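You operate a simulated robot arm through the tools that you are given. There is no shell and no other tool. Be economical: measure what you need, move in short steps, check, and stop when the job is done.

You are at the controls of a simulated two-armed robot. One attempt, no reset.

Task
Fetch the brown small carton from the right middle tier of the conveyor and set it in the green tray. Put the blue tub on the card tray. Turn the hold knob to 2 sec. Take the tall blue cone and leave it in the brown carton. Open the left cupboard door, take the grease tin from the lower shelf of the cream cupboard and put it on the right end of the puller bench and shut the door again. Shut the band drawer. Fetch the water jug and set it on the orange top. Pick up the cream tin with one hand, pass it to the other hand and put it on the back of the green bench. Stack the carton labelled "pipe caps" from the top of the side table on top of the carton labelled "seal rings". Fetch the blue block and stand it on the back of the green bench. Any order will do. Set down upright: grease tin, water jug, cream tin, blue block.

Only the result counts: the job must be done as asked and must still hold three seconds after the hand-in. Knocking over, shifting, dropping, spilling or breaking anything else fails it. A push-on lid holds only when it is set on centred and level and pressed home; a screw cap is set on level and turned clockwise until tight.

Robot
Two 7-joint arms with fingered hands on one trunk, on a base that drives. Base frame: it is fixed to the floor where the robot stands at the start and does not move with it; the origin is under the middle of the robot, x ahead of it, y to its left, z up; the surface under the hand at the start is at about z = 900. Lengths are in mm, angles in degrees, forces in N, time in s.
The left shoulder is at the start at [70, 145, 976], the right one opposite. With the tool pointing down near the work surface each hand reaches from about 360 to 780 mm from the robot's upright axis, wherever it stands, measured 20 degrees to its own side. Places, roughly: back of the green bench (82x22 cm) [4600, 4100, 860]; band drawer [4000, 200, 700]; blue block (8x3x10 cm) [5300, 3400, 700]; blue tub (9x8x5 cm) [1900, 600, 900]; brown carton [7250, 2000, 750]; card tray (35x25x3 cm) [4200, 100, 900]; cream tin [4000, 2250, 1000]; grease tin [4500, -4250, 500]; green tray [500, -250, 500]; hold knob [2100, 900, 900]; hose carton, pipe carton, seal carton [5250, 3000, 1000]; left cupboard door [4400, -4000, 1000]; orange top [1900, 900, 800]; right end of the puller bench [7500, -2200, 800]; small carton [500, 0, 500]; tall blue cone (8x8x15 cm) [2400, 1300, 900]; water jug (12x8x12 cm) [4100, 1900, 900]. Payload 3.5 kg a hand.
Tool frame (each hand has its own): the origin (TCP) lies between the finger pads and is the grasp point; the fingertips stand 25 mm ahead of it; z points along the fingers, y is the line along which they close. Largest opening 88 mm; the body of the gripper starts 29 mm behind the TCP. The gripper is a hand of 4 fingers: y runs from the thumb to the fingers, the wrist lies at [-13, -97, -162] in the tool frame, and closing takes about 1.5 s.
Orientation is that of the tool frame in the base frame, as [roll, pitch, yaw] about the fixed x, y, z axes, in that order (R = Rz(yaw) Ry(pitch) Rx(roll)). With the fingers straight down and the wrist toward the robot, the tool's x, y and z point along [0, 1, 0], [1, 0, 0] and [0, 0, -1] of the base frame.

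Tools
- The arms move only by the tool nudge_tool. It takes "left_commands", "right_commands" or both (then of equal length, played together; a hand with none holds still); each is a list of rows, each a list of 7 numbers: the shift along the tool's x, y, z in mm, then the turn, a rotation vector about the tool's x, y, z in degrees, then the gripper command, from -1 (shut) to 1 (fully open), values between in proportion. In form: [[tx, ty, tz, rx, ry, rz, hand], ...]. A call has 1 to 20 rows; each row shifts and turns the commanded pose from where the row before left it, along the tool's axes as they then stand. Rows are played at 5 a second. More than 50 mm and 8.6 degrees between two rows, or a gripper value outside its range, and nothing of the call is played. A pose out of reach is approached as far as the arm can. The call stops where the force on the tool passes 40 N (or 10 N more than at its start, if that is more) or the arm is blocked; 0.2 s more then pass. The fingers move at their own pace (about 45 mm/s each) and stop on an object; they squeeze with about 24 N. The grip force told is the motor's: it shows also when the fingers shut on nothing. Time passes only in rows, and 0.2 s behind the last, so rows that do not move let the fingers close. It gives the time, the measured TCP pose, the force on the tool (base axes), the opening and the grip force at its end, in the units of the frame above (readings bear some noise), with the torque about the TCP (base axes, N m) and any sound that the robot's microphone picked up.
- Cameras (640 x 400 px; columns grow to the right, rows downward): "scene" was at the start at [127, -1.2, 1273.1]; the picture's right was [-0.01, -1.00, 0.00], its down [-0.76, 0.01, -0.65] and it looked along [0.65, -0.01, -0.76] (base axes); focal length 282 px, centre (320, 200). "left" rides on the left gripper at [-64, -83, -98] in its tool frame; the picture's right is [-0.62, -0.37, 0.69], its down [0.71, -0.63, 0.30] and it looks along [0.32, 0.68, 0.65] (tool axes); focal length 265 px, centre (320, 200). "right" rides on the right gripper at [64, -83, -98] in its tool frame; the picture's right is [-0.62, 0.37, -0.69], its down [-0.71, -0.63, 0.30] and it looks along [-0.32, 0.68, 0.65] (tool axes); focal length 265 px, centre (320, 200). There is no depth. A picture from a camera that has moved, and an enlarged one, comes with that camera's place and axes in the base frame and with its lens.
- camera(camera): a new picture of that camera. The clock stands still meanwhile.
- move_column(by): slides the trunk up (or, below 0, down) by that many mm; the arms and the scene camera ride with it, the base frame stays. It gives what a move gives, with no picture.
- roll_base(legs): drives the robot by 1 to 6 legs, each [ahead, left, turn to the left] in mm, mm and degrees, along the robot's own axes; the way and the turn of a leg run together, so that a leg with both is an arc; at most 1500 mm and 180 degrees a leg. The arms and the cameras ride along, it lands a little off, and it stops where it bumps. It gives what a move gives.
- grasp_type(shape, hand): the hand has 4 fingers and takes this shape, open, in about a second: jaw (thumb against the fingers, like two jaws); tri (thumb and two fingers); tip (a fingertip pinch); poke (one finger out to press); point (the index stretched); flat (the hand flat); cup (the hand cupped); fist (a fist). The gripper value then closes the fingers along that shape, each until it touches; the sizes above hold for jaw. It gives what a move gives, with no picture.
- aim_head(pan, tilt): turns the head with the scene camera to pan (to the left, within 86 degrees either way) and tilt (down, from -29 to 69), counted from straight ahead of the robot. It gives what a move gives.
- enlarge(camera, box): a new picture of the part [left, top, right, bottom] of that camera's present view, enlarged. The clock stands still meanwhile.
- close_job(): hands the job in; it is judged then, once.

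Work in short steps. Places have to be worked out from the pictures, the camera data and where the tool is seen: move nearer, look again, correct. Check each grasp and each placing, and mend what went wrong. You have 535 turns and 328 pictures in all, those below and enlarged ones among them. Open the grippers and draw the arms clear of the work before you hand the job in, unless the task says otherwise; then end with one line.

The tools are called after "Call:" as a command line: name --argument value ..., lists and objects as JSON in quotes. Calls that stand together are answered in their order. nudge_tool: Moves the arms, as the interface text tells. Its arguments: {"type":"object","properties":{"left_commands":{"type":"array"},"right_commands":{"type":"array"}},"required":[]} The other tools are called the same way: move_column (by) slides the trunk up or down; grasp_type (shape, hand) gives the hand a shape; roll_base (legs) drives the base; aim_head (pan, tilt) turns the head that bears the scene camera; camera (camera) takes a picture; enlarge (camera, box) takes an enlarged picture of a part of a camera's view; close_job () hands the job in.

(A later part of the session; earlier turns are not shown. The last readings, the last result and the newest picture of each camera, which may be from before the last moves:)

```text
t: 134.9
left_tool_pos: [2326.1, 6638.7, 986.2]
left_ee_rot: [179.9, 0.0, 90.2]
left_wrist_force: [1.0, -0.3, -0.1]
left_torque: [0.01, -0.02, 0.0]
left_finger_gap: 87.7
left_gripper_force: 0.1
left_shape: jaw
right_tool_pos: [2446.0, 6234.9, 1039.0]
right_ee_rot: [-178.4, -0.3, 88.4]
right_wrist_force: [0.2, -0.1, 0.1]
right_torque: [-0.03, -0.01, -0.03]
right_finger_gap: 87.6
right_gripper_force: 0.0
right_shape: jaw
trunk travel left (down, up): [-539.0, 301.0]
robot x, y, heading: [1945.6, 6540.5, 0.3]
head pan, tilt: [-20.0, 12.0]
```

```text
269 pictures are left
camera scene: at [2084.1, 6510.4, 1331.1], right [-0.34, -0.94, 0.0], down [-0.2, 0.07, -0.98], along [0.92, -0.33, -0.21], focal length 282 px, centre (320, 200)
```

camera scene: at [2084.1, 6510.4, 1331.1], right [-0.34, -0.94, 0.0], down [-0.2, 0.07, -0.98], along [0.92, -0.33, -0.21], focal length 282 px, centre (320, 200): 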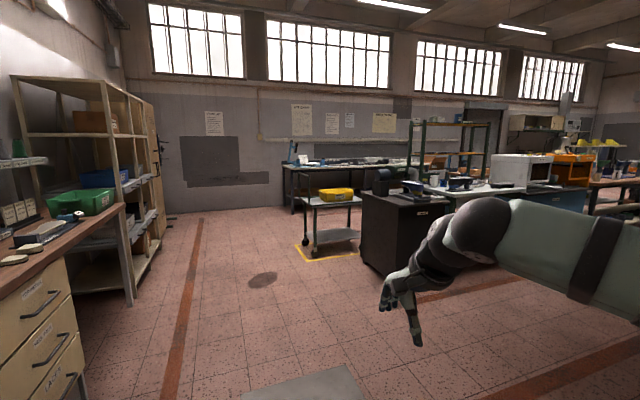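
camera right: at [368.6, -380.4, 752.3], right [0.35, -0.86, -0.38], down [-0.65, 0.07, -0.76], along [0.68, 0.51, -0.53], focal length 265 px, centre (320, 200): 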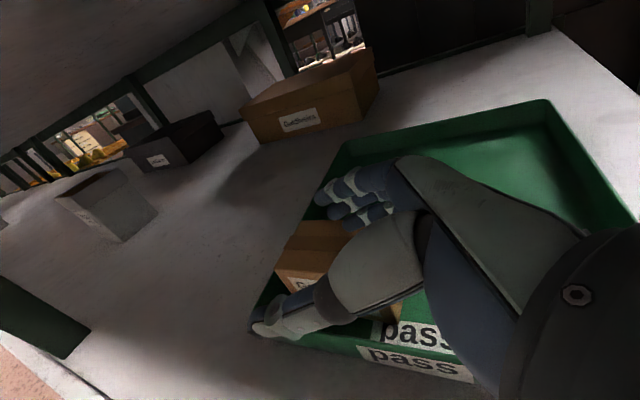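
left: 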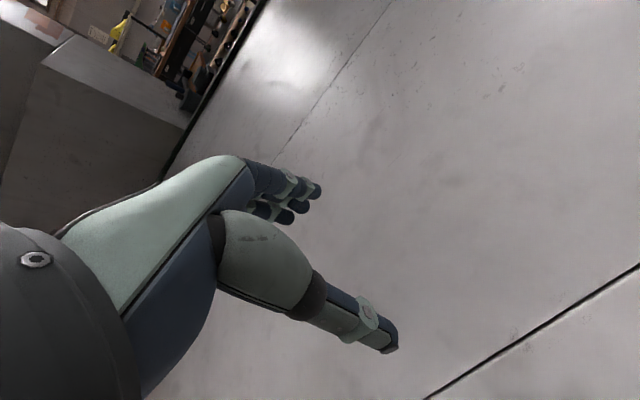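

The aisle along -y lies between racks (x<2450) and the benches (x>4000). I drive to x≈3150, turn right and go down it to about y 3500, then look.

Call:
roll_base --legs '[[1200, 0, 0], [0, 0, -90], [1500, 0, 0], [1500, 0, 0]]'

Call:
aim_head --pan 20 --tilt 15

Call:
camera --camera "scene"

Call:
aim_head --pan -35 --tilt 15

Call:
camera --camera "scene"

```text
t: 158.8
left_tool_pos: [3213.7, 3174.1, 988.1]
left_ee_rot: [179.8, 0.0, -0.3]
left_wrist_force: [-0.5, 0.8, -0.6]
left_torque: [0.01, 0.01, 0.03]
left_finger_gap: 87.5
left_gripper_force: 0.1
left_shape: jaw
right_tool_pos: [2810.3, 3056.5, 1039.4]
right_ee_rot: [-178.4, -0.4, -2.1]
right_wrist_force: [-0.6, 0.2, 0.5]
right_torque: [0.02, 0.01, -0.04]
right_finger_gap: 87.5
right_gripper_force: 0.0
right_shape: jaw
trunk travel left (down, up): [-539.0, 301.0]
robot x, y, heading: [3120.9, 3550.8, -90.0]
head pan, tilt: [-20.0, 12.0]
```

```text
t: 159.9
left_tool_pos: [3213.1, 3174.3, 986.5]
left_ee_rot: [179.9, 0.0, -0.1]
left_wrist_force: [0.1, 0.0, -0.9]
left_torque: [0.02, 0.0, -0.03]
left_finger_gap: 87.8
left_gripper_force: 0.0
left_shape: jaw
right_tool_pos: [2809.7, 3057.6, 1038.1]
right_ee_rot: [-178.4, -0.3, -2.1]
right_wrist_force: [-0.7, 0.4, 0.6]
right_torque: [0.05, -0.01, 0.02]
right_finger_gap: 87.5
right_gripper_force: 0.0
right_shape: jaw
trunk travel left (down, up): [-539.0, 301.0]
robot x, y, heading: [3120.1, 3553.9, -89.9]
head pan, tilt: [20.0, 15.0]
```

```text
268 pictures are left
camera scene: at [3151.4, 3415.9, 1326.2], right [-0.94, -0.34, 0.0], down [-0.09, 0.24, -0.97], along [0.33, -0.91, -0.26], focal length 282 px, centre (320, 200)
```

scene: 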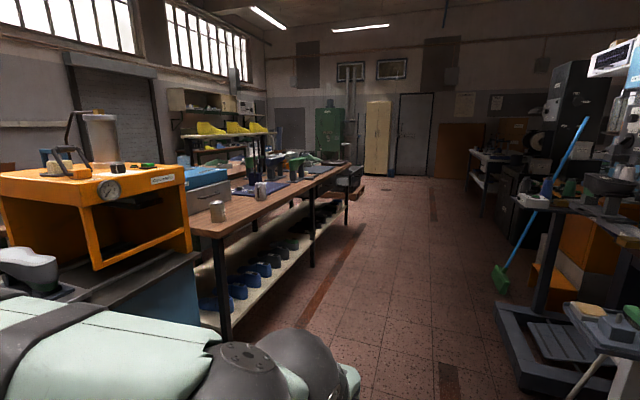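

```text
t: 161.1
left_tool_pos: [3212.3, 3174.2, 988.2]
left_ee_rot: [179.8, 0.1, -0.2]
left_wrist_force: [-0.2, -0.1, 0.6]
left_torque: [0.04, -0.01, 0.01]
left_finger_gap: 87.5
left_gripper_force: 0.1
left_shape: jaw
right_tool_pos: [2810.4, 3057.8, 1039.1]
right_ee_rot: [-178.4, -0.2, -2.1]
right_wrist_force: [0.2, 0.8, 0.2]
right_torque: [-0.02, 0.0, 0.01]
right_finger_gap: 87.5
right_gripper_force: 0.2
right_shape: jaw
trunk travel left (down, up): [-539.0, 301.0]
robot x, y, heading: [3121.6, 3554.2, -90.2]
head pan, tilt: [-35.0, 15.0]
```

```text
267 pictures are left
camera scene: at [3066.1, 3427.4, 1326.2], right [-0.82, 0.58, 0.0], down [0.15, 0.21, -0.97], along [-0.56, -0.79, -0.26], focal length 282 px, centre (320, 200)
```

scene: 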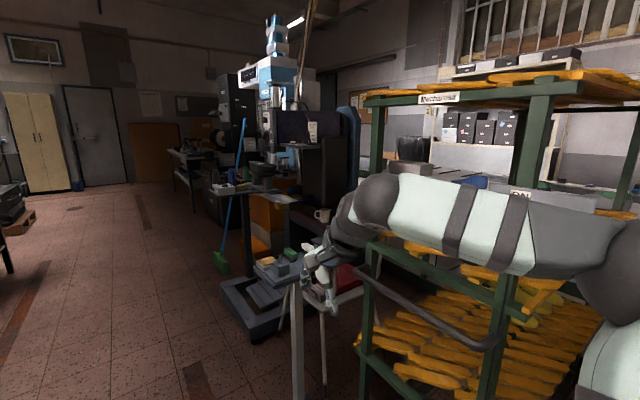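

I can see the benches on the left (orange machine, wood bench) and on the right a milling machine area with small tables. I advance to y≈2150 and look at the right side.

Call:
roll_base --legs '[[1400, 60, 0]]'

Call:
aim_head --pan -50 --tilt 20

Call:
camera --camera "scene"

Call:
aim_head --pan 60 --tilt 18

Call:
camera --camera "scene"

```text
t: 168.1
left_tool_pos: [3260.3, 1767.6, 987.2]
left_ee_rot: [179.9, 0.0, -0.6]
left_wrist_force: [0.5, 0.0, 0.9]
left_torque: [0.01, 0.0, 0.04]
left_finger_gap: 87.9
left_gripper_force: 0.0
left_shape: jaw
right_tool_pos: [2855.9, 1655.0, 1038.2]
right_ee_rot: [-178.4, -0.3, -2.7]
right_wrist_force: [0.2, 0.0, -0.1]
right_torque: [0.02, 0.01, -0.02]
right_finger_gap: 87.6
right_gripper_force: 0.1
right_shape: jaw
trunk travel left (down, up): [-539.0, 301.0]
robot x, y, heading: [3170.0, 2147.6, -90.4]
head pan, tilt: [-35.0, 15.0]
```

```text
t: 168.9
left_tool_pos: [3260.8, 1767.4, 986.9]
left_ee_rot: [179.8, 0.0, -0.6]
left_wrist_force: [0.4, -0.8, 0.4]
left_torque: [0.0, -0.01, 0.01]
left_finger_gap: 87.8
left_gripper_force: 0.0
left_shape: jaw
right_tool_pos: [2855.4, 1655.6, 1039.1]
right_ee_rot: [-178.4, -0.3, -2.7]
right_wrist_force: [-0.4, 0.3, -0.4]
right_torque: [0.0, 0.0, 0.05]
right_finger_gap: 87.8
right_gripper_force: 0.0
right_shape: jaw
trunk travel left (down, up): [-539.0, 301.0]
robot x, y, heading: [3170.9, 2151.3, -90.7]
head pan, tilt: [-50.0, 20.0]
```

```text
266 pictures are left
camera scene: at [3097.0, 2039.5, 1318.1], right [-0.63, 0.77, 0.0], down [0.26, 0.22, -0.94], along [-0.73, -0.6, -0.34], focal length 282 px, centre (320, 200)
```

scene: 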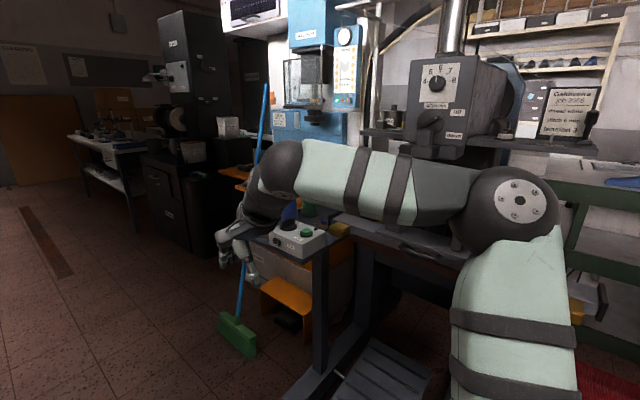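

```text
t: 170.8
left_tool_pos: [3260.0, 1767.4, 987.7]
left_ee_rot: [179.8, 0.0, -0.6]
left_wrist_force: [-0.8, 0.4, 0.3]
left_torque: [0.0, -0.01, 0.02]
left_finger_gap: 87.6
left_gripper_force: 0.1
left_shape: jaw
right_tool_pos: [2854.8, 1655.0, 1039.2]
right_ee_rot: [-178.4, -0.3, -2.6]
right_wrist_force: [0.3, -0.2, 0.1]
right_torque: [-0.01, 0.02, -0.02]
right_finger_gap: 87.6
right_gripper_force: 0.0
right_shape: jaw
trunk travel left (down, up): [-539.0, 301.0]
robot x, y, heading: [3168.3, 2150.3, -90.8]
head pan, tilt: [60.0, 18.0]
```

```text
265 pictures are left
camera scene: at [3249.2, 2050.9, 1321.4], right [-0.51, -0.86, 0.0], down [-0.27, 0.16, -0.95], along [0.82, -0.49, -0.31], focal length 282 px, centre (320, 200)
```

scene: 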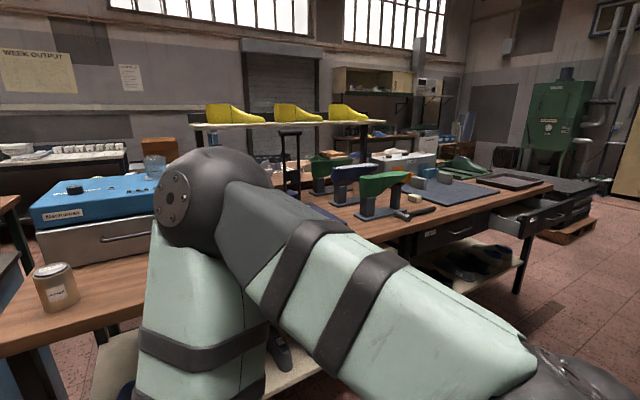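

I see the tin and jug on the left bench, and on the right the control box with the blue cone beside it near [2450, 1370]. I move to y≈1250, further from that table, turn to face it and look.

Call:
roll_base --legs '[[950, 180, 0], [0, 0, -90]]'

Call:
aim_head --pan 0 --tilt 25

Call:
camera --camera "scene"

```text
t: 179.7
left_tool_pos: [2961.8, 1095.3, 987.4]
left_ee_rot: [179.7, 0.0, -90.4]
left_wrist_force: [0.3, 0.6, 0.8]
left_torque: [0.01, 0.0, -0.01]
left_finger_gap: 87.7
left_gripper_force: 0.1
left_shape: jaw
right_tool_pos: [2846.4, 1499.8, 1039.8]
right_ee_rot: [-178.4, -0.4, -92.1]
right_wrist_force: [0.0, -0.4, -0.3]
right_torque: [0.03, 0.02, -0.01]
right_finger_gap: 87.8
right_gripper_force: 0.0
right_shape: jaw
trunk travel left (down, up): [-539.0, 301.0]
robot x, y, heading: [3339.5, 1187.5, 179.9]
head pan, tilt: [60.0, 18.0]
```

```text
t: 181.0
left_tool_pos: [2960.9, 1094.7, 987.8]
left_ee_rot: [179.8, 0.0, -90.3]
left_wrist_force: [-0.1, -0.5, 0.1]
left_torque: [0.0, -0.01, -0.01]
left_finger_gap: 87.7
left_gripper_force: 0.1
left_shape: jaw
right_tool_pos: [2845.9, 1499.2, 1037.8]
right_ee_rot: [-178.4, -0.3, -92.1]
right_wrist_force: [0.9, 0.2, 0.7]
right_torque: [-0.01, 0.0, -0.01]
right_finger_gap: 87.3
right_gripper_force: 0.2
right_shape: jaw
trunk travel left (down, up): [-539.0, 301.0]
robot x, y, heading: [3342.2, 1189.6, 179.7]
head pan, tilt: [0.0, 25.0]
```

```text
264 pictures are left
camera scene: at [3199.2, 1189.0, 1310.0], right [0.0, 1.0, 0.0], down [0.42, 0.0, -0.91], along [-0.91, 0.0, -0.42], focal length 282 px, centre (320, 200)
```

scene: 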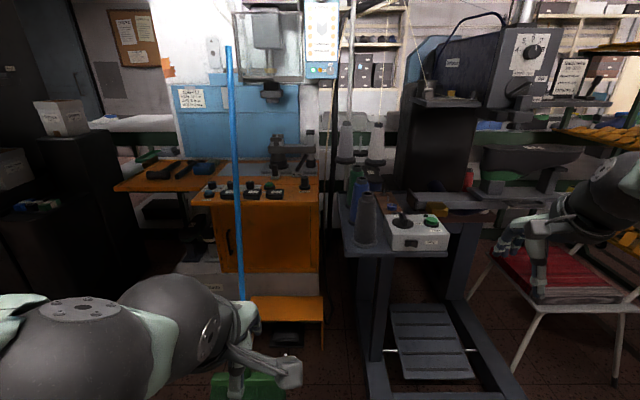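

Call:
enlarge --camera "scene" --box '[110, 100, 330, 238]'

Call:
enlarge --camera "scene" --box '[320, 140, 480, 260]'

```text
2.90 times, centred on (220, 169) of scene
camera zoom: at [3199.2, 1189.0, 1310.0], right [0.0, 1.0, 0.0], down [0.42, 0.0, -0.91], along [-0.91, 0.0, -0.42], focal length 818 px, centre (610, 290)
```

zoom: 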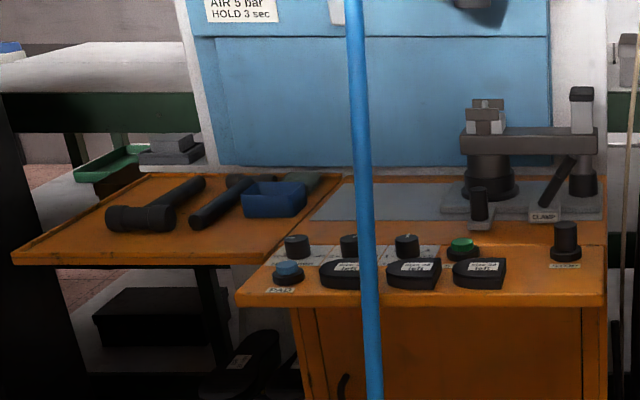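

```text
3.33 times, centred on (400, 200) of scene
camera zoom: at [3199.2, 1189.0, 1310.0], right [0.0, 1.0, 0.0], down [0.42, 0.0, -0.91], along [-0.91, 0.0, -0.42], focal length 940 px, centre (53, 200)
```

zoom: 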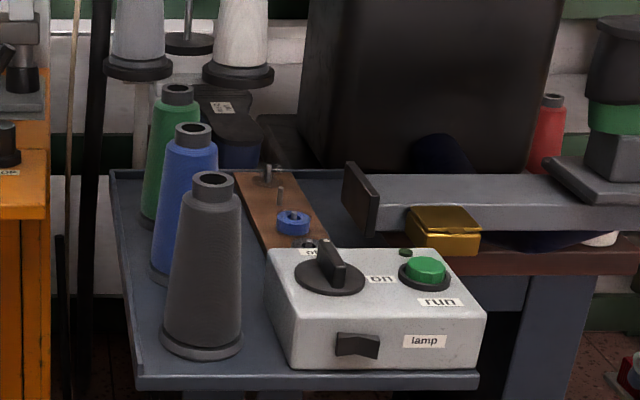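

Desk with three labelled knobs in front, blue tub on its left wing, a broom leaning in front, and three cones in a row on the right table (grey, blue, green). I zoom on the knobs.

Call:
enlarge --camera "scene" --box '[196, 175, 296, 205]'

```text
6.40 times, centred on (246, 190) of scene
camera zoom: at [3199.2, 1189.0, 1310.0], right [0.0, 1.0, 0.0], down [0.42, 0.0, -0.91], along [-0.91, 0.0, -0.42], focal length 1806 px, centre (794, 264)
```

zoom: 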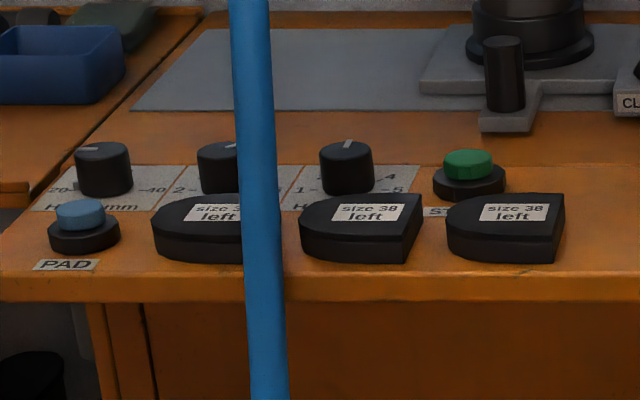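

The right knob is "hold" (1–5 s, now at 3), at about [2241, 935]; the broom stands just left of it. I raise the trunk and come closer for a view from above.

Call:
move_column --by 150

Call:
roll_base --legs '[[380, 290, 0]]'

Call:
aim_head --pan -5 --tilt 45

Call:
camera --camera "scene"

```text
t: 182.7
left_tool_pos: [2962.4, 1095.8, 1136.7]
left_ee_rot: [179.9, 0.0, -90.1]
left_wrist_force: [-0.2, 0.6, -0.3]
left_torque: [0.0, 0.02, -0.01]
left_finger_gap: 87.6
left_gripper_force: 0.1
left_shape: jaw
right_tool_pos: [2845.4, 1499.6, 1189.6]
right_ee_rot: [-178.4, -0.3, -92.1]
right_wrist_force: [0.1, 0.2, 0.5]
right_torque: [-0.03, -0.02, 0.04]
right_finger_gap: 87.5
right_gripper_force: 0.1
right_shape: jaw
trunk travel left (down, up): [-689.0, 151.0]
robot x, y, heading: [3340.3, 1187.7, 179.8]
head pan, tilt: [0.0, 25.0]
```

```text
t: 185.6
left_tool_pos: [2585.3, 806.1, 1138.8]
left_ee_rot: [179.9, 0.1, -90.3]
left_wrist_force: [-0.2, 0.5, -1.0]
left_torque: [0.02, 0.0, 0.01]
left_finger_gap: 87.7
left_gripper_force: 0.0
left_shape: jaw
right_tool_pos: [2468.4, 1208.3, 1187.9]
right_ee_rot: [-178.4, -0.2, -92.0]
right_wrist_force: [0.6, 0.3, -0.6]
right_torque: [-0.02, 0.03, 0.02]
right_finger_gap: 87.6
right_gripper_force: 0.2
right_shape: jaw
trunk travel left (down, up): [-689.0, 151.0]
robot x, y, heading: [2962.6, 899.7, 180.0]
head pan, tilt: [0.0, 25.0]
```

```text
t: 186.4
left_tool_pos: [2584.1, 804.6, 1137.2]
left_ee_rot: [179.7, 0.0, -90.2]
left_wrist_force: [0.5, -0.2, -0.3]
left_torque: [-0.04, 0.01, 0.0]
left_finger_gap: 87.9
left_gripper_force: 0.0
left_shape: jaw
right_tool_pos: [2468.0, 1209.2, 1190.3]
right_ee_rot: [-178.4, -0.3, -92.2]
right_wrist_force: [-0.7, 0.6, 0.5]
right_torque: [0.02, 0.0, 0.03]
right_finger_gap: 88.0
right_gripper_force: 0.1
right_shape: jaw
trunk travel left (down, up): [-689.0, 151.0]
robot x, y, heading: [2963.7, 897.3, 179.7]
head pan, tilt: [-5.0, 45.0]
```

```text
260 pictures are left
camera scene: at [2832.7, 905.1, 1429.5], right [0.09, 1.0, 0.0], down [0.7, -0.06, -0.71], along [-0.7, 0.06, -0.71], focal length 282 px, centre (320, 200)
```

scene: 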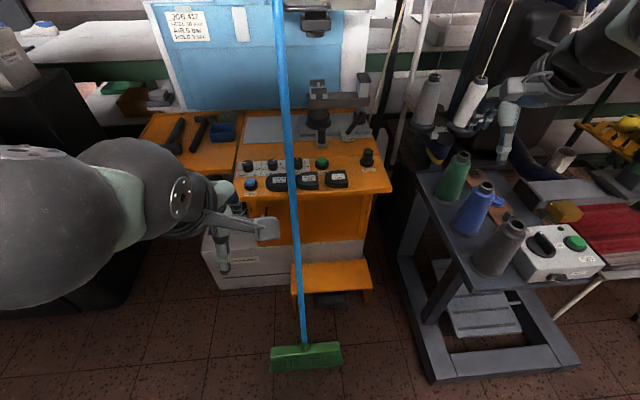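

Call:
enlarge --camera "scene" --box '[230, 130, 390, 210]'

```text
4.00 times, centred on (310, 170) of scene
camera zoom: at [2832.7, 905.1, 1429.5], right [0.09, 1.0, 0.0], down [0.7, -0.06, -0.71], along [-0.7, 0.06, -0.71], focal length 1128 px, centre (360, 320)
```

zoom: 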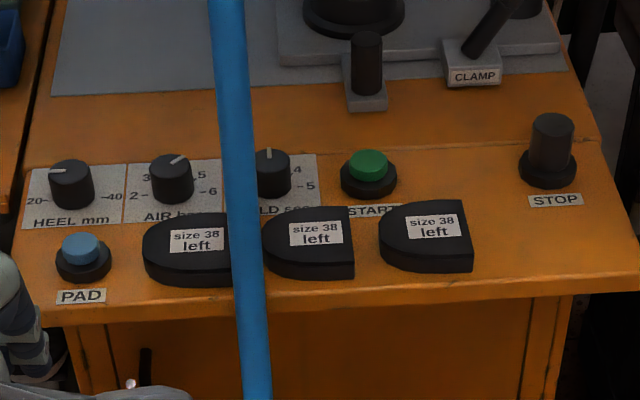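

Triangulated: hold knob top at about [2124, 900, 894], 45° per step, now at 3; turning it 45° counter-clockwise gives 2. The broom passes near [2250, 888] at hand height, so I use the right hand with its wrist swung to the right. First I drive closer, keeping the base off the broom's brush.

Call:
roll_base --legs '[[163, 98, 0]]'

Call:
nudge_tool --right_commands '[[0, 0, 0, 0, 0, -8, 0.14], [0, 0, 0, 0, 0, -8, 0.14], [0, 0, 0, 0, 0, -8, 0.14], [0, 0, 0, 0, 0, -8, 0.14], [0, 0, 0, 0, 0, -3, 0.14]]'

Call:
camera --camera "scene"

```text
t: 187.9
left_tool_pos: [2423.2, 709.5, 1138.0]
left_ee_rot: [179.7, 0.1, -90.3]
left_wrist_force: [-0.5, -0.3, 0.1]
left_torque: [0.0, 0.02, 0.04]
left_finger_gap: 87.6
left_gripper_force: 0.1
left_shape: jaw
right_tool_pos: [2307.0, 1111.6, 1188.8]
right_ee_rot: [-178.5, -0.5, -92.0]
right_wrist_force: [-0.2, -0.3, 0.4]
right_torque: [0.03, 0.0, -0.01]
right_finger_gap: 87.6
right_gripper_force: 0.0
right_shape: jaw
trunk travel left (down, up): [-689.0, 151.0]
robot x, y, heading: [2801.8, 801.1, 179.5]
head pan, tilt: [-5.0, 45.0]
```

```text
t: 189.1
left_tool_pos: [2421.6, 709.4, 1137.3]
left_ee_rot: [179.7, 0.0, -90.3]
left_wrist_force: [0.2, -0.4, 0.2]
left_torque: [-0.01, -0.02, -0.02]
left_finger_gap: 87.8
left_gripper_force: 0.1
left_shape: jaw
right_tool_pos: [2306.4, 1111.5, 1189.6]
right_ee_rot: [-178.9, -1.2, -57.0]
right_wrist_force: [0.4, 0.5, 0.0]
right_torque: [0.03, 0.0, -0.03]
right_finger_gap: 50.7
right_gripper_force: 0.1
right_shape: jaw
trunk travel left (down, up): [-689.0, 151.0]
robot x, y, heading: [2803.0, 800.9, 180.0]
head pan, tilt: [-5.0, 45.0]
```

```text
258 pictures are left
camera scene: at [2670.8, 808.3, 1429.4], right [0.09, 1.0, 0.0], down [0.7, -0.06, -0.71], along [-0.7, 0.06, -0.71], focal length 282 px, centre (320, 200)
```

scene: 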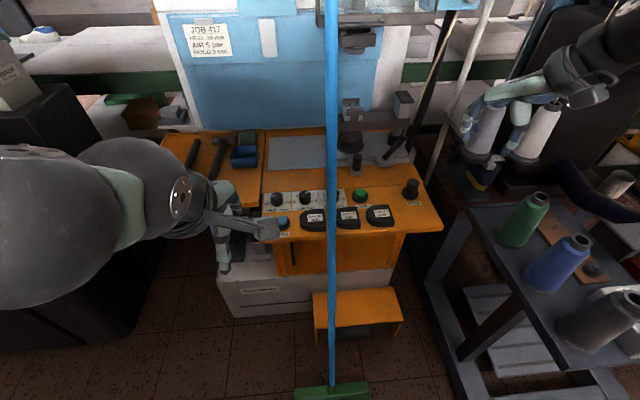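

Call:
enlarge --camera "scene" --box '[256, 160, 416, 240]'

```text
4.00 times, centred on (336, 200) of scene
camera zoom: at [2670.8, 808.3, 1429.4], right [0.09, 1.0, 0.0], down [0.7, -0.06, -0.71], along [-0.7, 0.06, -0.71], focal length 1128 px, centre (256, 200)
```

zoom: 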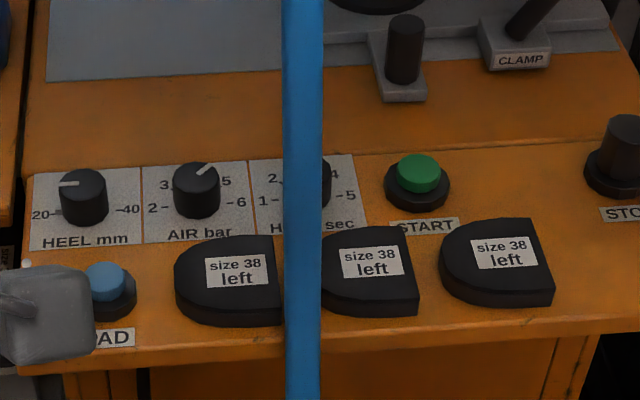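

Labels confirm 2 lies at upper-left. I rotate the wrist a bit further out and carry the right hand above the knob at z≈1110.

Call:
nudge_tool --right_commands '[[0, 0, 0, 0, 0, -6, 0.14], [0, 0, 0, 0, 0, -6, 0.14], [2.8, 40.4, 11.4, 0, 0, 0, 0.14], [2.8, 40.4, 11.4, 0, 0, 0, 0.14], [2.8, 40.4, 11.4, 0, 0, 0, 0.14], [2.8, 40.4, 11.4, 0, 0, 0, 0.14], [2.8, 40.4, 11.4, 0, 0, 0, 0.14], [2.8, 40.4, 11.4, 0, 0, 0, 0.14], [2.8, 40.4, 11.4, 0, 0, 0, 0.14], [0, 0, 0, 0, 0, 0, 0.14]]'

Call:
camera --camera "right"

Call:
camera --camera "scene"

```text
t: 191.3
left_tool_pos: [2423.2, 708.6, 1137.7]
left_ee_rot: [179.8, 0.0, -90.4]
left_wrist_force: [0.1, 1.2, -0.4]
left_torque: [0.0, 0.04, 0.01]
left_finger_gap: 88.0
left_gripper_force: 0.0
left_shape: jaw
right_tool_pos: [2124.0, 897.7, 1106.5]
right_ee_rot: [-179.2, -1.5, -45.1]
right_wrist_force: [-0.6, -0.1, -0.3]
right_torque: [0.03, 0.01, 0.01]
right_finger_gap: 50.4
right_gripper_force: 0.0
right_shape: jaw
trunk travel left (down, up): [-689.0, 151.0]
robot x, y, heading: [2802.4, 800.9, 179.7]
head pan, tilt: [-5.0, 45.0]
```

```text
256 pictures are left
camera right: at [2223.2, 911.6, 1207.3], right [-0.72, 0.18, 0.67], down [-0.05, 0.95, -0.31], along [-0.7, -0.26, -0.67], focal length 265 px, centre (320, 200)
```

right: 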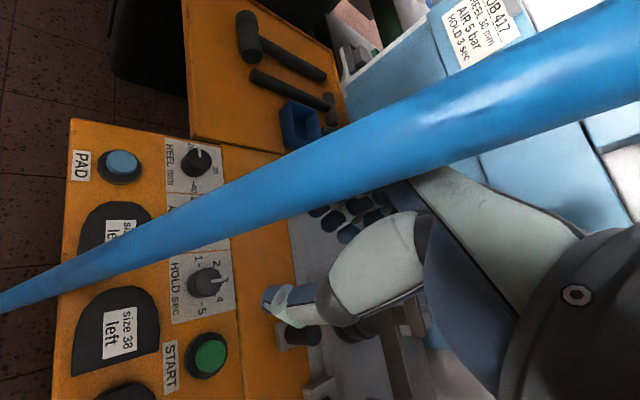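

```text
255 pictures are left
camera scene: at [2672.1, 809.3, 1429.5], right [0.09, 1.0, 0.0], down [0.7, -0.06, -0.71], along [-0.7, 0.06, -0.71], focal length 282 px, centre (320, 200)
```

scene: 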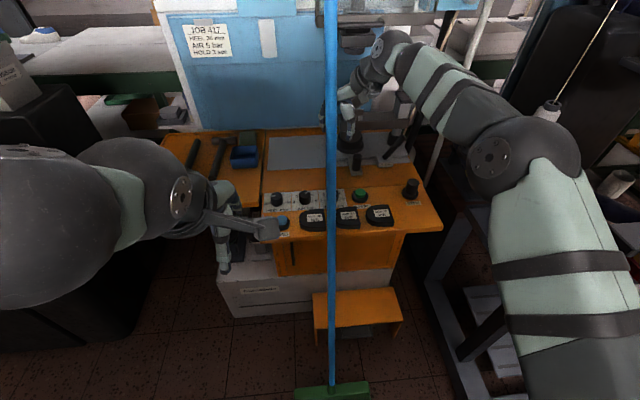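

The right camera sees the hold knob well, near [2105–2120, 897]. The broom is close to the camera mount but gets farther as I descend; I lower 130 mm, staying put laterally.

Call:
nudge_tool --right_commands '[[0, 0, 33, 0, 0, 0, 0.14], [0, 0, 33, 0, 0, 0, 0.14], [0, 0, 33, 0, 0, 0, 0.14], [0, 0, 33, 0, 0, 0, 0.14], [0, 0, 0, 0, 0, 0, 0.14]]'

Call:
camera --camera "right"

Call:
enlarge --camera "scene" --box '[256, 120, 416, 240]'

```text
t: 192.5
left_tool_pos: [2422.7, 707.7, 1137.9]
left_ee_rot: [179.8, 0.0, -90.2]
left_wrist_force: [-0.2, 0.2, -0.4]
left_torque: [-0.02, 0.03, 0.0]
left_finger_gap: 87.7
left_gripper_force: 0.1
left_shape: jaw
right_tool_pos: [2125.4, 897.1, 973.8]
right_ee_rot: [-179.3, -1.4, -45.1]
right_wrist_force: [-0.2, 0.4, 0.2]
right_torque: [-0.03, 0.01, -0.01]
right_finger_gap: 50.5
right_gripper_force: 0.0
right_shape: jaw
trunk travel left (down, up): [-689.0, 151.0]
robot x, y, heading: [2802.6, 802.2, 179.9]
head pan, tilt: [-5.0, 45.0]
```

```text
254 pictures are left
camera right: at [2226.1, 910.7, 1074.6], right [-0.72, 0.18, 0.67], down [-0.05, 0.95, -0.31], along [-0.7, -0.26, -0.67], focal length 265 px, centre (320, 200)
```

right: 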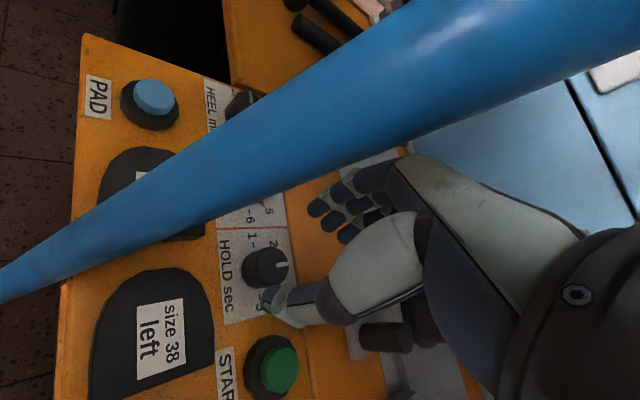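

```text
3.33 times, centred on (336, 180) of scene
camera zoom: at [2671.5, 808.3, 1429.5], right [0.09, 1.0, 0.0], down [0.7, -0.06, -0.71], along [-0.7, 0.06, -0.71], focal length 940 px, centre (267, 267)
```

zoom: 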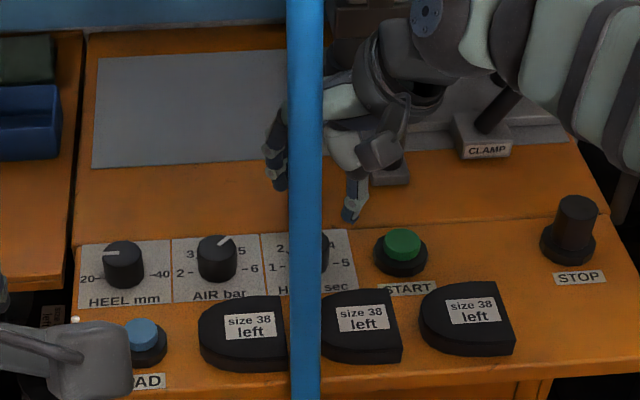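

Knob estimate about [2112, 898]. I shift 12 mm away (‑x) and lower to just above the knob.

Call:
nudge_tool --right_commands '[[-8.5, 8.5, 15, 0, 0, 0, 0.14], [0, 0, 25, 0, 0, 0, 0.14], [0, 0, 0, 0, 0, 0, 0.14]]'

Call:
camera --camera "right"

```text
t: 193.3
left_tool_pos: [2422.9, 708.0, 1138.5]
left_ee_rot: [179.8, 0.0, -90.3]
left_wrist_force: [0.5, -0.7, 0.2]
left_torque: [0.02, 0.0, 0.0]
left_finger_gap: 88.0
left_gripper_force: 0.0
left_shape: jaw
right_tool_pos: [2114.0, 897.5, 933.1]
right_ee_rot: [-179.3, -1.2, -45.2]
right_wrist_force: [1.0, 0.0, 0.2]
right_torque: [0.02, -0.02, 0.02]
right_finger_gap: 50.3
right_gripper_force: 0.0
right_shape: jaw
trunk travel left (down, up): [-689.0, 151.0]
robot x, y, heading: [2802.3, 802.0, 179.8]
head pan, tilt: [-5.0, 45.0]
```

```text
252 pictures are left
camera right: at [2215.0, 910.6, 1034.3], right [-0.72, 0.18, 0.67], down [-0.05, 0.95, -0.31], along [-0.7, -0.26, -0.67], focal length 265 px, centre (320, 200)
```

right: 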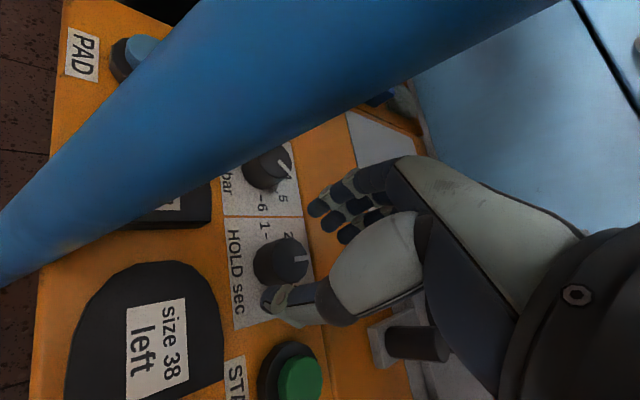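

Knob is centred under the pinch at [2110, 898]. I lower 40 mm and watch the force.

Call:
nudge_tool --right_commands '[[-2.5, 2.5, 15, 0, 0, 0, 0.14], [0, 0, 12, 0, 0, 0, 0.14], [0, 0, 10, 0, 0, 0, 0.14], [0, 0, 0, 0, 0, 0, 0.14]]'

Call:
camera --camera "right"

```text
t: 194.3
left_tool_pos: [2422.8, 707.9, 1137.6]
left_ee_rot: [179.8, 0.0, -90.4]
left_wrist_force: [1.0, -0.9, -0.9]
left_torque: [0.01, -0.03, 0.0]
left_finger_gap: 87.7
left_gripper_force: 0.0
left_shape: jaw
right_tool_pos: [2112.0, 896.3, 895.6]
right_ee_rot: [-179.1, -1.5, -45.1]
right_wrist_force: [-1.0, -0.8, -0.3]
right_torque: [0.03, 0.01, 0.0]
right_finger_gap: 50.4
right_gripper_force: 0.0
right_shape: jaw
trunk travel left (down, up): [-689.0, 151.0]
robot x, y, heading: [2803.1, 800.6, 179.9]
head pan, tilt: [-5.0, 45.0]
```

```text
251 pictures are left
camera right: at [2212.6, 910.0, 997.7], right [-0.72, 0.18, 0.67], down [-0.05, 0.95, -0.31], along [-0.7, -0.26, -0.67], focal length 265 px, centre (320, 200)
```

right: 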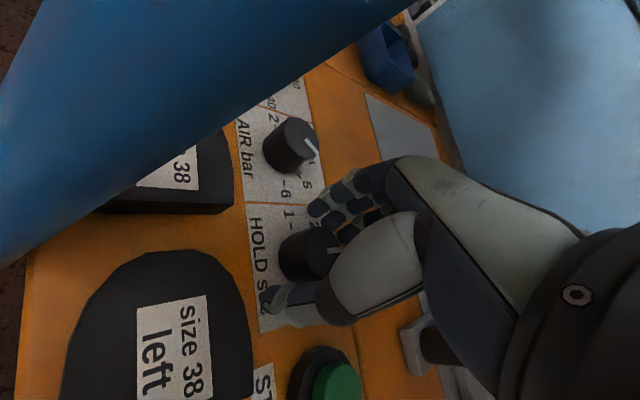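

Fingers surround the knob without contact. I close.

Call:
nudge_tool --right_commands '[[0, 0, 0, 0, 0, 0, -1], [0, 0, 0, 0, 0, 0, -1], [0, 0, 0, 0, 0, 0, -1], [0, 0, 0, 0, 0, 0, -1], [0, 0, 0, 0, 0, 0, -1]]'

Call:
camera --camera "right"

```text
t: 195.5
left_tool_pos: [2422.3, 706.9, 1137.1]
left_ee_rot: [179.7, 0.2, -90.3]
left_wrist_force: [-0.1, -0.2, -0.1]
left_torque: [0.02, 0.02, -0.01]
left_finger_gap: 87.7
left_gripper_force: 0.0
left_shape: jaw
right_tool_pos: [2112.4, 892.7, 897.1]
right_ee_rot: [-179.2, -1.5, -45.1]
right_wrist_force: [-0.8, -6.5, -0.3]
right_torque: [-0.15, -0.05, 0.16]
right_finger_gap: 12.8
right_gripper_force: 24.0
right_shape: jaw
trunk travel left (down, up): [-689.0, 151.0]
robot x, y, heading: [2804.1, 803.0, 179.8]
head pan, tilt: [-5.0, 45.0]
```

```text
250 pictures are left
camera right: at [2212.4, 907.6, 998.1], right [-0.72, 0.18, 0.67], down [-0.05, 0.95, -0.31], along [-0.69, -0.26, -0.67], focal length 265 px, centre (320, 200)
```

right: 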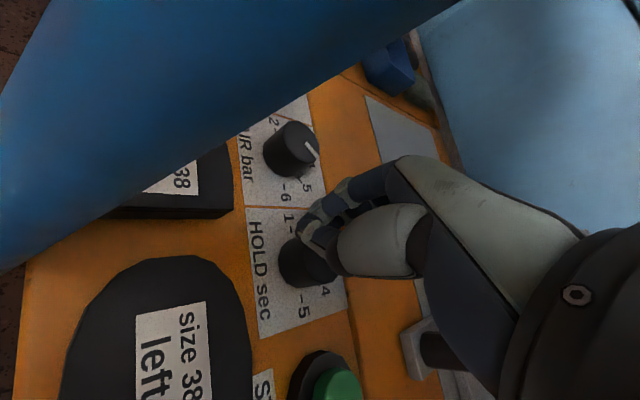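

The fingers closed over or past the knob's edge (gap 12.8). I reopen, correct to about [2122, 899] and look.

Call:
nudge_tool --right_commands '[[0, 0, 0, 0, 0, 0, 0.14], [0, 0, 0, 0, 0, 0, 0.14], [0, 0, 0, 0, 0, 0, 0.14], [2, -9, 0, 0, 0, 0, 0.14], [0, 0, 5, 0, 0, 0, 0.14], [0, 0, 5, 0, 0, 0, 0.14], [0, 0, 0, 0, 0, 0, 0.14]]'

Call:
camera --camera "right"

Call:
aim_head --pan -8 --tilt 45

Call:
enlarge --camera "scene" --box '[256, 140, 416, 240]'

```text
t: 197.1
left_tool_pos: [2423.0, 706.5, 1138.1]
left_ee_rot: [179.9, 0.1, -90.3]
left_wrist_force: [0.0, -0.5, -0.6]
left_torque: [-0.02, 0.01, -0.03]
left_finger_gap: 87.6
left_gripper_force: 0.0
left_shape: jaw
right_tool_pos: [2119.3, 900.8, 887.1]
right_ee_rot: [-179.2, -1.4, -45.1]
right_wrist_force: [-6.7, -5.6, 5.7]
right_torque: [-0.19, 0.35, 0.13]
right_finger_gap: 52.6
right_gripper_force: 0.1
right_shape: jaw
trunk travel left (down, up): [-689.0, 151.0]
robot x, y, heading: [2804.4, 801.8, 179.9]
head pan, tilt: [-5.0, 45.0]
```

```text
249 pictures are left
camera right: at [2220.1, 914.0, 988.3], right [-0.72, 0.18, 0.67], down [-0.05, 0.95, -0.31], along [-0.7, -0.26, -0.67], focal length 265 px, centre (320, 200)
```

right: 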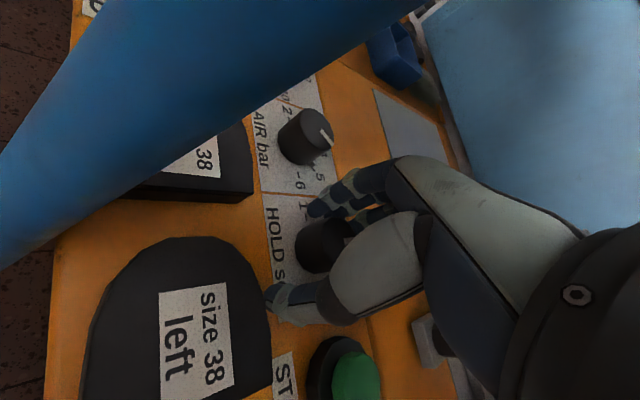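

```text
t: 197.8
left_tool_pos: [2421.3, 707.1, 1138.5]
left_ee_rot: [179.9, 0.1, -90.3]
left_wrist_force: [-0.2, -0.7, 0.3]
left_torque: [-0.01, 0.0, -0.01]
left_finger_gap: 88.0
left_gripper_force: 0.0
left_shape: jaw
right_tool_pos: [2120.5, 899.4, 887.0]
right_ee_rot: [-179.1, -1.3, -45.2]
right_wrist_force: [-8.1, -6.7, 7.1]
right_torque: [-0.2, 0.4, 0.12]
right_finger_gap: 52.3
right_gripper_force: 0.0
right_shape: jaw
trunk travel left (down, up): [-689.0, 151.0]
robot x, y, heading: [2800.3, 803.7, 179.6]
head pan, tilt: [-8.0, 45.0]
```

```text
4.00 times, centred on (336, 190) of scene
camera zoom: at [2671.1, 810.7, 1429.4], right [0.14, 0.99, 0.0], down [0.7, -0.1, -0.71], along [-0.7, 0.1, -0.71], focal length 1128 px, centre (256, 240)
```

zoom: 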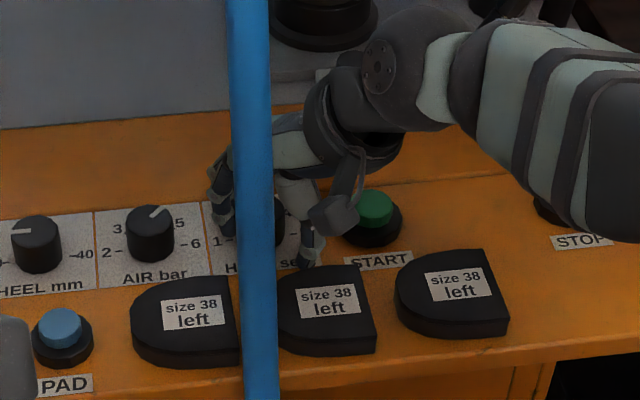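

The thumb may be touching the black sole behind it. I back off a little and narrow the opening.

Call:
nudge_tool --right_commands '[[0, 4, -4, 0, 0, 0, 0], [0, 0, 0, 0, 0, 0, -0.05], [0, 0, 0, 0, 0, 0, -0.05]]'

Call:
camera --camera "right"

```text
t: 198.6
left_tool_pos: [2421.4, 706.7, 1137.4]
left_ee_rot: [180.0, 0.1, -90.3]
left_wrist_force: [0.3, -0.7, -0.8]
left_torque: [-0.03, -0.01, -0.03]
left_finger_gap: 87.8
left_gripper_force: 0.1
left_shape: jaw
right_tool_pos: [2116.4, 897.2, 888.7]
right_ee_rot: [-179.0, -1.4, -45.2]
right_wrist_force: [-4.5, -6.0, -0.9]
right_torque: [-0.12, 0.07, 0.14]
right_finger_gap: 45.4
right_gripper_force: 0.0
right_shape: jaw
trunk travel left (down, up): [-689.0, 151.0]
robot x, y, heading: [2800.7, 800.6, 180.0]
head pan, tilt: [-8.0, 45.0]
```

```text
247 pictures are left
camera right: at [2216.8, 911.6, 990.5], right [-0.72, 0.18, 0.67], down [-0.05, 0.95, -0.31], along [-0.69, -0.26, -0.67], focal length 265 px, centre (320, 200)
```

right: 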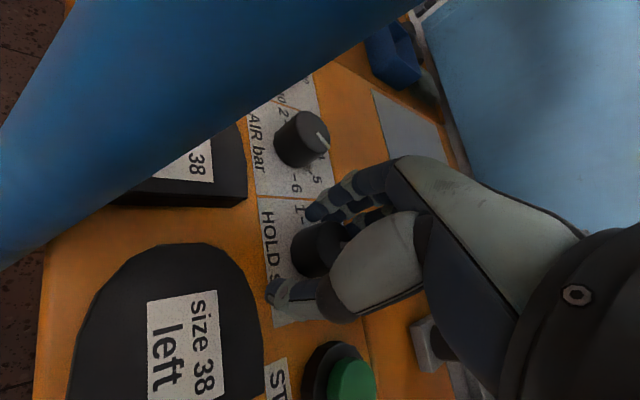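

The force fits the fingers' inner pads touching the knob, so it is inside the grip. I shift slightly and close.

Call:
nudge_tool --right_commands '[[0, 5, 2, 0, 0, 0, -0.05], [0, 0, 2, 0, 0, 0, -0.2], [0, 0, 0, 0, 0, 0, -1], [0, 0, 0, 0, 0, 0, -1], [0, 0, 0, 0, 0, 0, -1], [0, 0, 0, 0, 0, 0, -1]]'

Call:
camera --camera "right"

```text
t: 200.0
left_tool_pos: [2422.2, 709.1, 1137.1]
left_ee_rot: [179.8, 0.0, -90.2]
left_wrist_force: [-0.5, -0.2, 0.6]
left_torque: [0.01, 0.0, 0.02]
left_finger_gap: 87.7
left_gripper_force: 0.0
left_shape: jaw
right_tool_pos: [2113.8, 895.7, 884.9]
right_ee_rot: [-179.2, -1.4, -45.3]
right_wrist_force: [0.9, 1.0, -1.3]
right_torque: [-0.01, -0.05, -0.04]
right_finger_gap: 11.8
right_gripper_force: 24.3
right_shape: jaw
trunk travel left (down, up): [-689.0, 151.0]
robot x, y, heading: [2802.6, 799.7, 179.7]
head pan, tilt: [-8.0, 45.0]
```

```text
246 pictures are left
camera right: at [2214.5, 909.6, 986.7], right [-0.72, 0.18, 0.67], down [-0.05, 0.95, -0.31], along [-0.69, -0.26, -0.67], focal length 265 px, centre (320, 200)
```

right: 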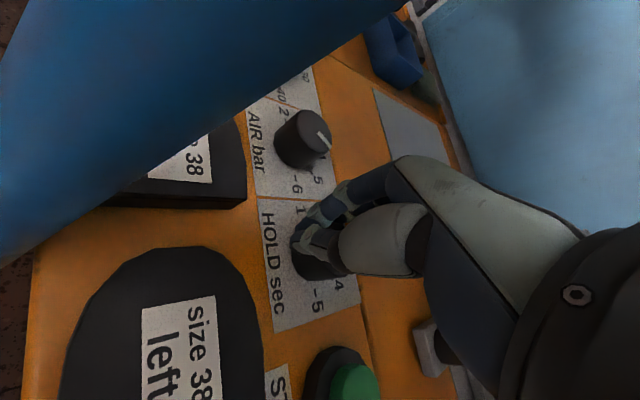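

Call:
enlarge --camera "right" --box '[250, 160, 410, 320]'

```text
2.50 times, centred on (330, 240) of right
camera zoom: at [2214.5, 909.6, 986.7], right [-0.72, 0.18, 0.67], down [-0.05, 0.95, -0.31], along [-0.69, -0.26, -0.67], focal length 664 px, centre (295, 100)
```

zoom: 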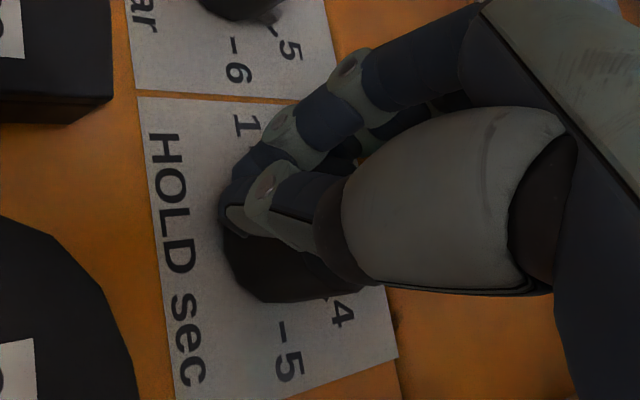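

The pinch closed beside the knob: knob centre is ~13 mm off in tool -x. I open, shift there, and close again.

Call:
nudge_tool --right_commands '[[0, 0, 0, 0, 0, 0, 0.1], [0, 0, 0, 0, 0, 0, 0.1], [0, 0, -12, 0, 0, 0, 0.1], [-13, -1, 0, 0, 0, 0, 0.1], [0, 0, 12, 0, 0, 0, 0.1], [0, 0, 0, 0, 0, 0, 0.1]]'

Call:
enlarge --camera "right" --box '[230, 160, 390, 320]'

```text
t: 201.4
left_tool_pos: [2422.6, 707.4, 1137.7]
left_ee_rot: [179.8, 0.2, -90.3]
left_wrist_force: [0.1, 0.2, -0.2]
left_torque: [0.0, -0.01, 0.0]
left_finger_gap: 87.8
left_gripper_force: 0.1
left_shape: jaw
right_tool_pos: [2104.5, 904.5, 886.8]
right_ee_rot: [-179.2, -1.2, -45.1]
right_wrist_force: [-1.2, -1.0, 1.4]
right_torque: [-0.03, 0.06, -0.03]
right_finger_gap: 49.4
right_gripper_force: 0.1
right_shape: jaw
trunk travel left (down, up): [-689.0, 151.0]
robot x, y, heading: [2805.1, 802.7, 179.7]
head pan, tilt: [-8.0, 45.0]
```

```text
2.50 times, centred on (310, 240) of right
camera zoom: at [2205.3, 919.0, 987.7], right [-0.72, 0.18, 0.67], down [-0.05, 0.95, -0.31], along [-0.7, -0.26, -0.67], focal length 664 px, centre (345, 100)
```

zoom: 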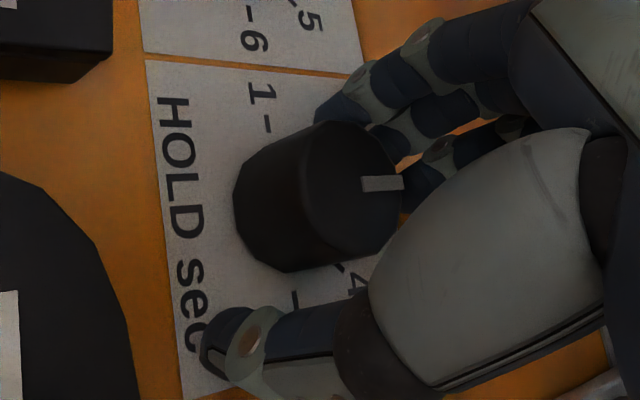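

The knob is now nicely between thumb and fingers, pointer at 3. I close.

Call:
nudge_tool --right_commands '[[0, 0, 0, 0, 0, 0, -1], [0, 0, 0, 0, 0, 0, -1], [0, 0, 0, 0, 0, 0, -1], [0, 0, 0, 0, 0, 0, -1], [0, 0, 0, 0, 0, 0, -1]]'

Call:
enlarge --camera "right" --box '[230, 160, 390, 320]'

```text
t: 202.6
left_tool_pos: [2422.8, 708.5, 1136.7]
left_ee_rot: [179.9, 0.1, -90.3]
left_wrist_force: [0.7, -0.3, -0.6]
left_torque: [0.0, -0.01, 0.01]
left_finger_gap: 87.6
left_gripper_force: 0.0
left_shape: jaw
right_tool_pos: [2105.0, 905.6, 886.1]
right_ee_rot: [-179.1, -1.3, -45.2]
right_wrist_force: [3.0, 1.6, -1.6]
right_torque: [-0.04, -0.02, -0.01]
right_finger_gap: 27.2
right_gripper_force: 24.3
right_shape: jaw
trunk travel left (down, up): [-689.0, 151.0]
robot x, y, heading: [2806.7, 800.4, 179.7]
head pan, tilt: [-8.0, 45.0]
```

```text
2.50 times, centred on (310, 240) of right
camera zoom: at [2206.0, 919.8, 987.2], right [-0.72, 0.18, 0.67], down [-0.05, 0.95, -0.31], along [-0.69, -0.26, -0.67], focal length 664 px, centre (345, 100)
```

zoom: 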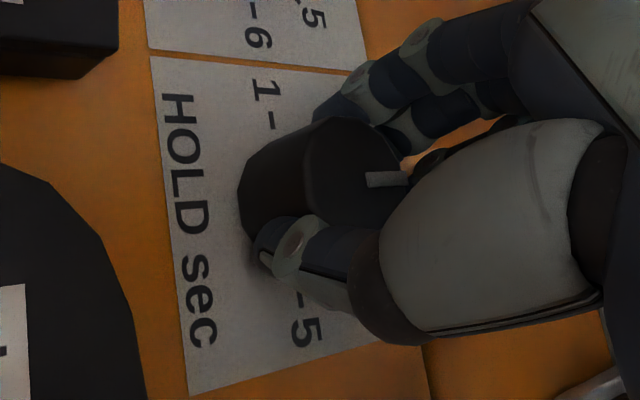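

Gripped (27 mm). I turn it counter-clockwise by 24° and check.

Call:
nudge_tool --right_commands '[[0, 0, 0, 0, 0, -6, -1], [0, 0, 0, 0, 0, -6, -1], [0, 0, 0, 0, 0, -6, -1], [0, 0, 0, 0, 0, -6, -1], [0, 0, 0, 0, 0, 0, -1]]'

Call:
enlarge --camera "right" --box '[230, 140, 390, 300]'

```text
t: 203.8
left_tool_pos: [2422.6, 707.5, 1137.7]
left_ee_rot: [179.8, 0.1, -90.4]
left_wrist_force: [0.4, 0.6, 0.9]
left_torque: [0.04, 0.03, -0.03]
left_finger_gap: 87.5
left_gripper_force: 0.0
left_shape: jaw
right_tool_pos: [2129.2, 897.8, 893.2]
right_ee_rot: [-179.9, -1.7, -20.7]
right_wrist_force: [2.1, -5.0, 2.4]
right_torque: [-0.11, 0.03, 0.22]
right_finger_gap: 18.0
right_gripper_force: 24.3
right_shape: jaw
right hand out of reach, approached as far as the arm can: row 2, 3, 4
trunk travel left (down, up): [-689.0, 151.0]
robot x, y, heading: [2800.0, 805.2, 179.9]
head pan, tilt: [-8.0, 45.0]
```

```text
2.50 times, centred on (310, 220) of right
camera zoom: at [2215.3, 953.8, 993.4], right [-0.73, -0.12, 0.67], down [-0.44, 0.84, -0.32], along [-0.53, -0.53, -0.66], focal length 664 px, centre (345, 150)
```

zoom: 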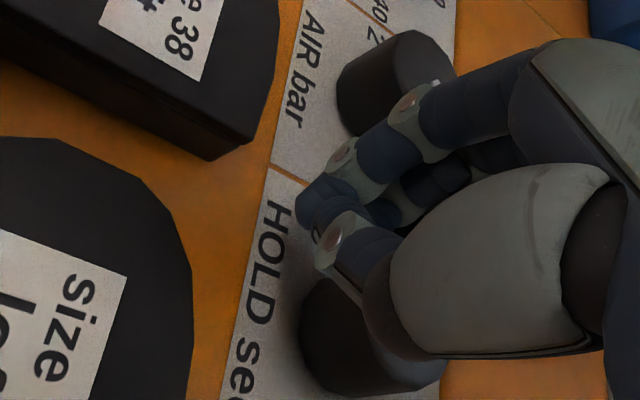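

The reach limit pulled the hand off. I open, lift and look at the knob.

Call:
nudge_tool --right_commands '[[0, 0, 0, 0, 0, 0, 0.1], [0, 0, 0, 0, 0, 0, 0.1], [0, 0, -25, 0, 0, 0, 0.1], [0, 0, -30, 0, 0, 0, 0.1], [0, 0, 0, 0, 0, 0, 0.1]]'

Call:
camera --camera "right"

```text
t: 205.0
left_tool_pos: [2421.4, 708.7, 1137.5]
left_ee_rot: [179.8, 0.0, -90.3]
left_wrist_force: [0.8, -1.2, 0.4]
left_torque: [0.0, 0.05, -0.04]
left_finger_gap: 87.6
left_gripper_force: 0.0
left_shape: jaw
right_tool_pos: [2125.4, 902.0, 947.1]
right_ee_rot: [-179.8, -1.7, -21.2]
right_wrist_force: [-0.1, 0.0, 0.0]
right_torque: [-0.02, 0.01, 0.03]
right_finger_gap: 47.7
right_gripper_force: 0.2
right_shape: jaw
trunk travel left (down, up): [-689.0, 151.0]
robot x, y, heading: [2803.6, 798.2, 179.4]
head pan, tilt: [-8.0, 45.0]
```

```text
241 pictures are left
camera right: at [2211.3, 956.9, 1048.0], right [-0.73, -0.11, 0.67], down [-0.43, 0.84, -0.32], along [-0.53, -0.52, -0.67], focal length 265 px, centre (320, 200)
```

right: 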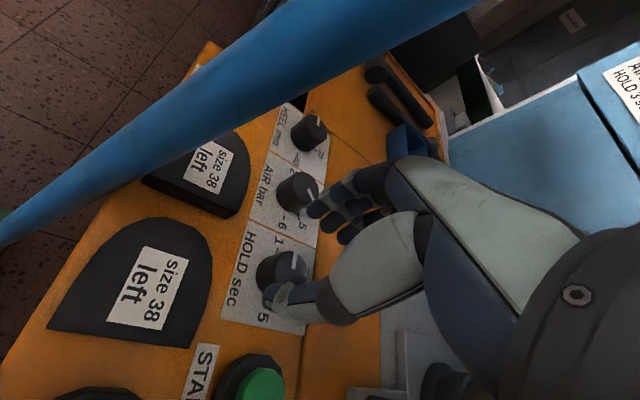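

Call:
enlarge --camera "right" --box '[210, 150, 350, 350]'

```text
2.00 times, centred on (280, 250) of right
camera zoom: at [2211.3, 956.9, 1048.0], right [-0.73, -0.11, 0.67], down [-0.43, 0.84, -0.32], along [-0.53, -0.52, -0.67], focal length 531 px, centre (400, 100)
```

zoom: 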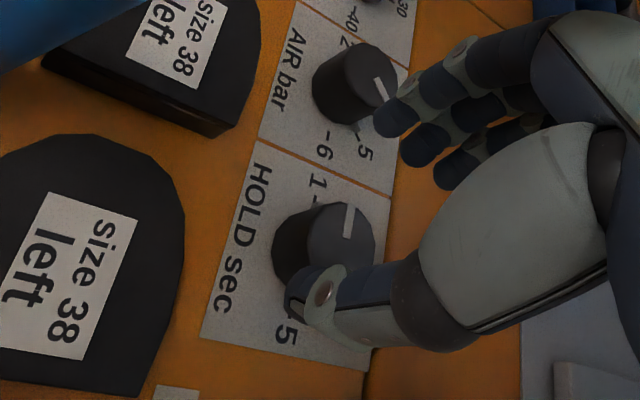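

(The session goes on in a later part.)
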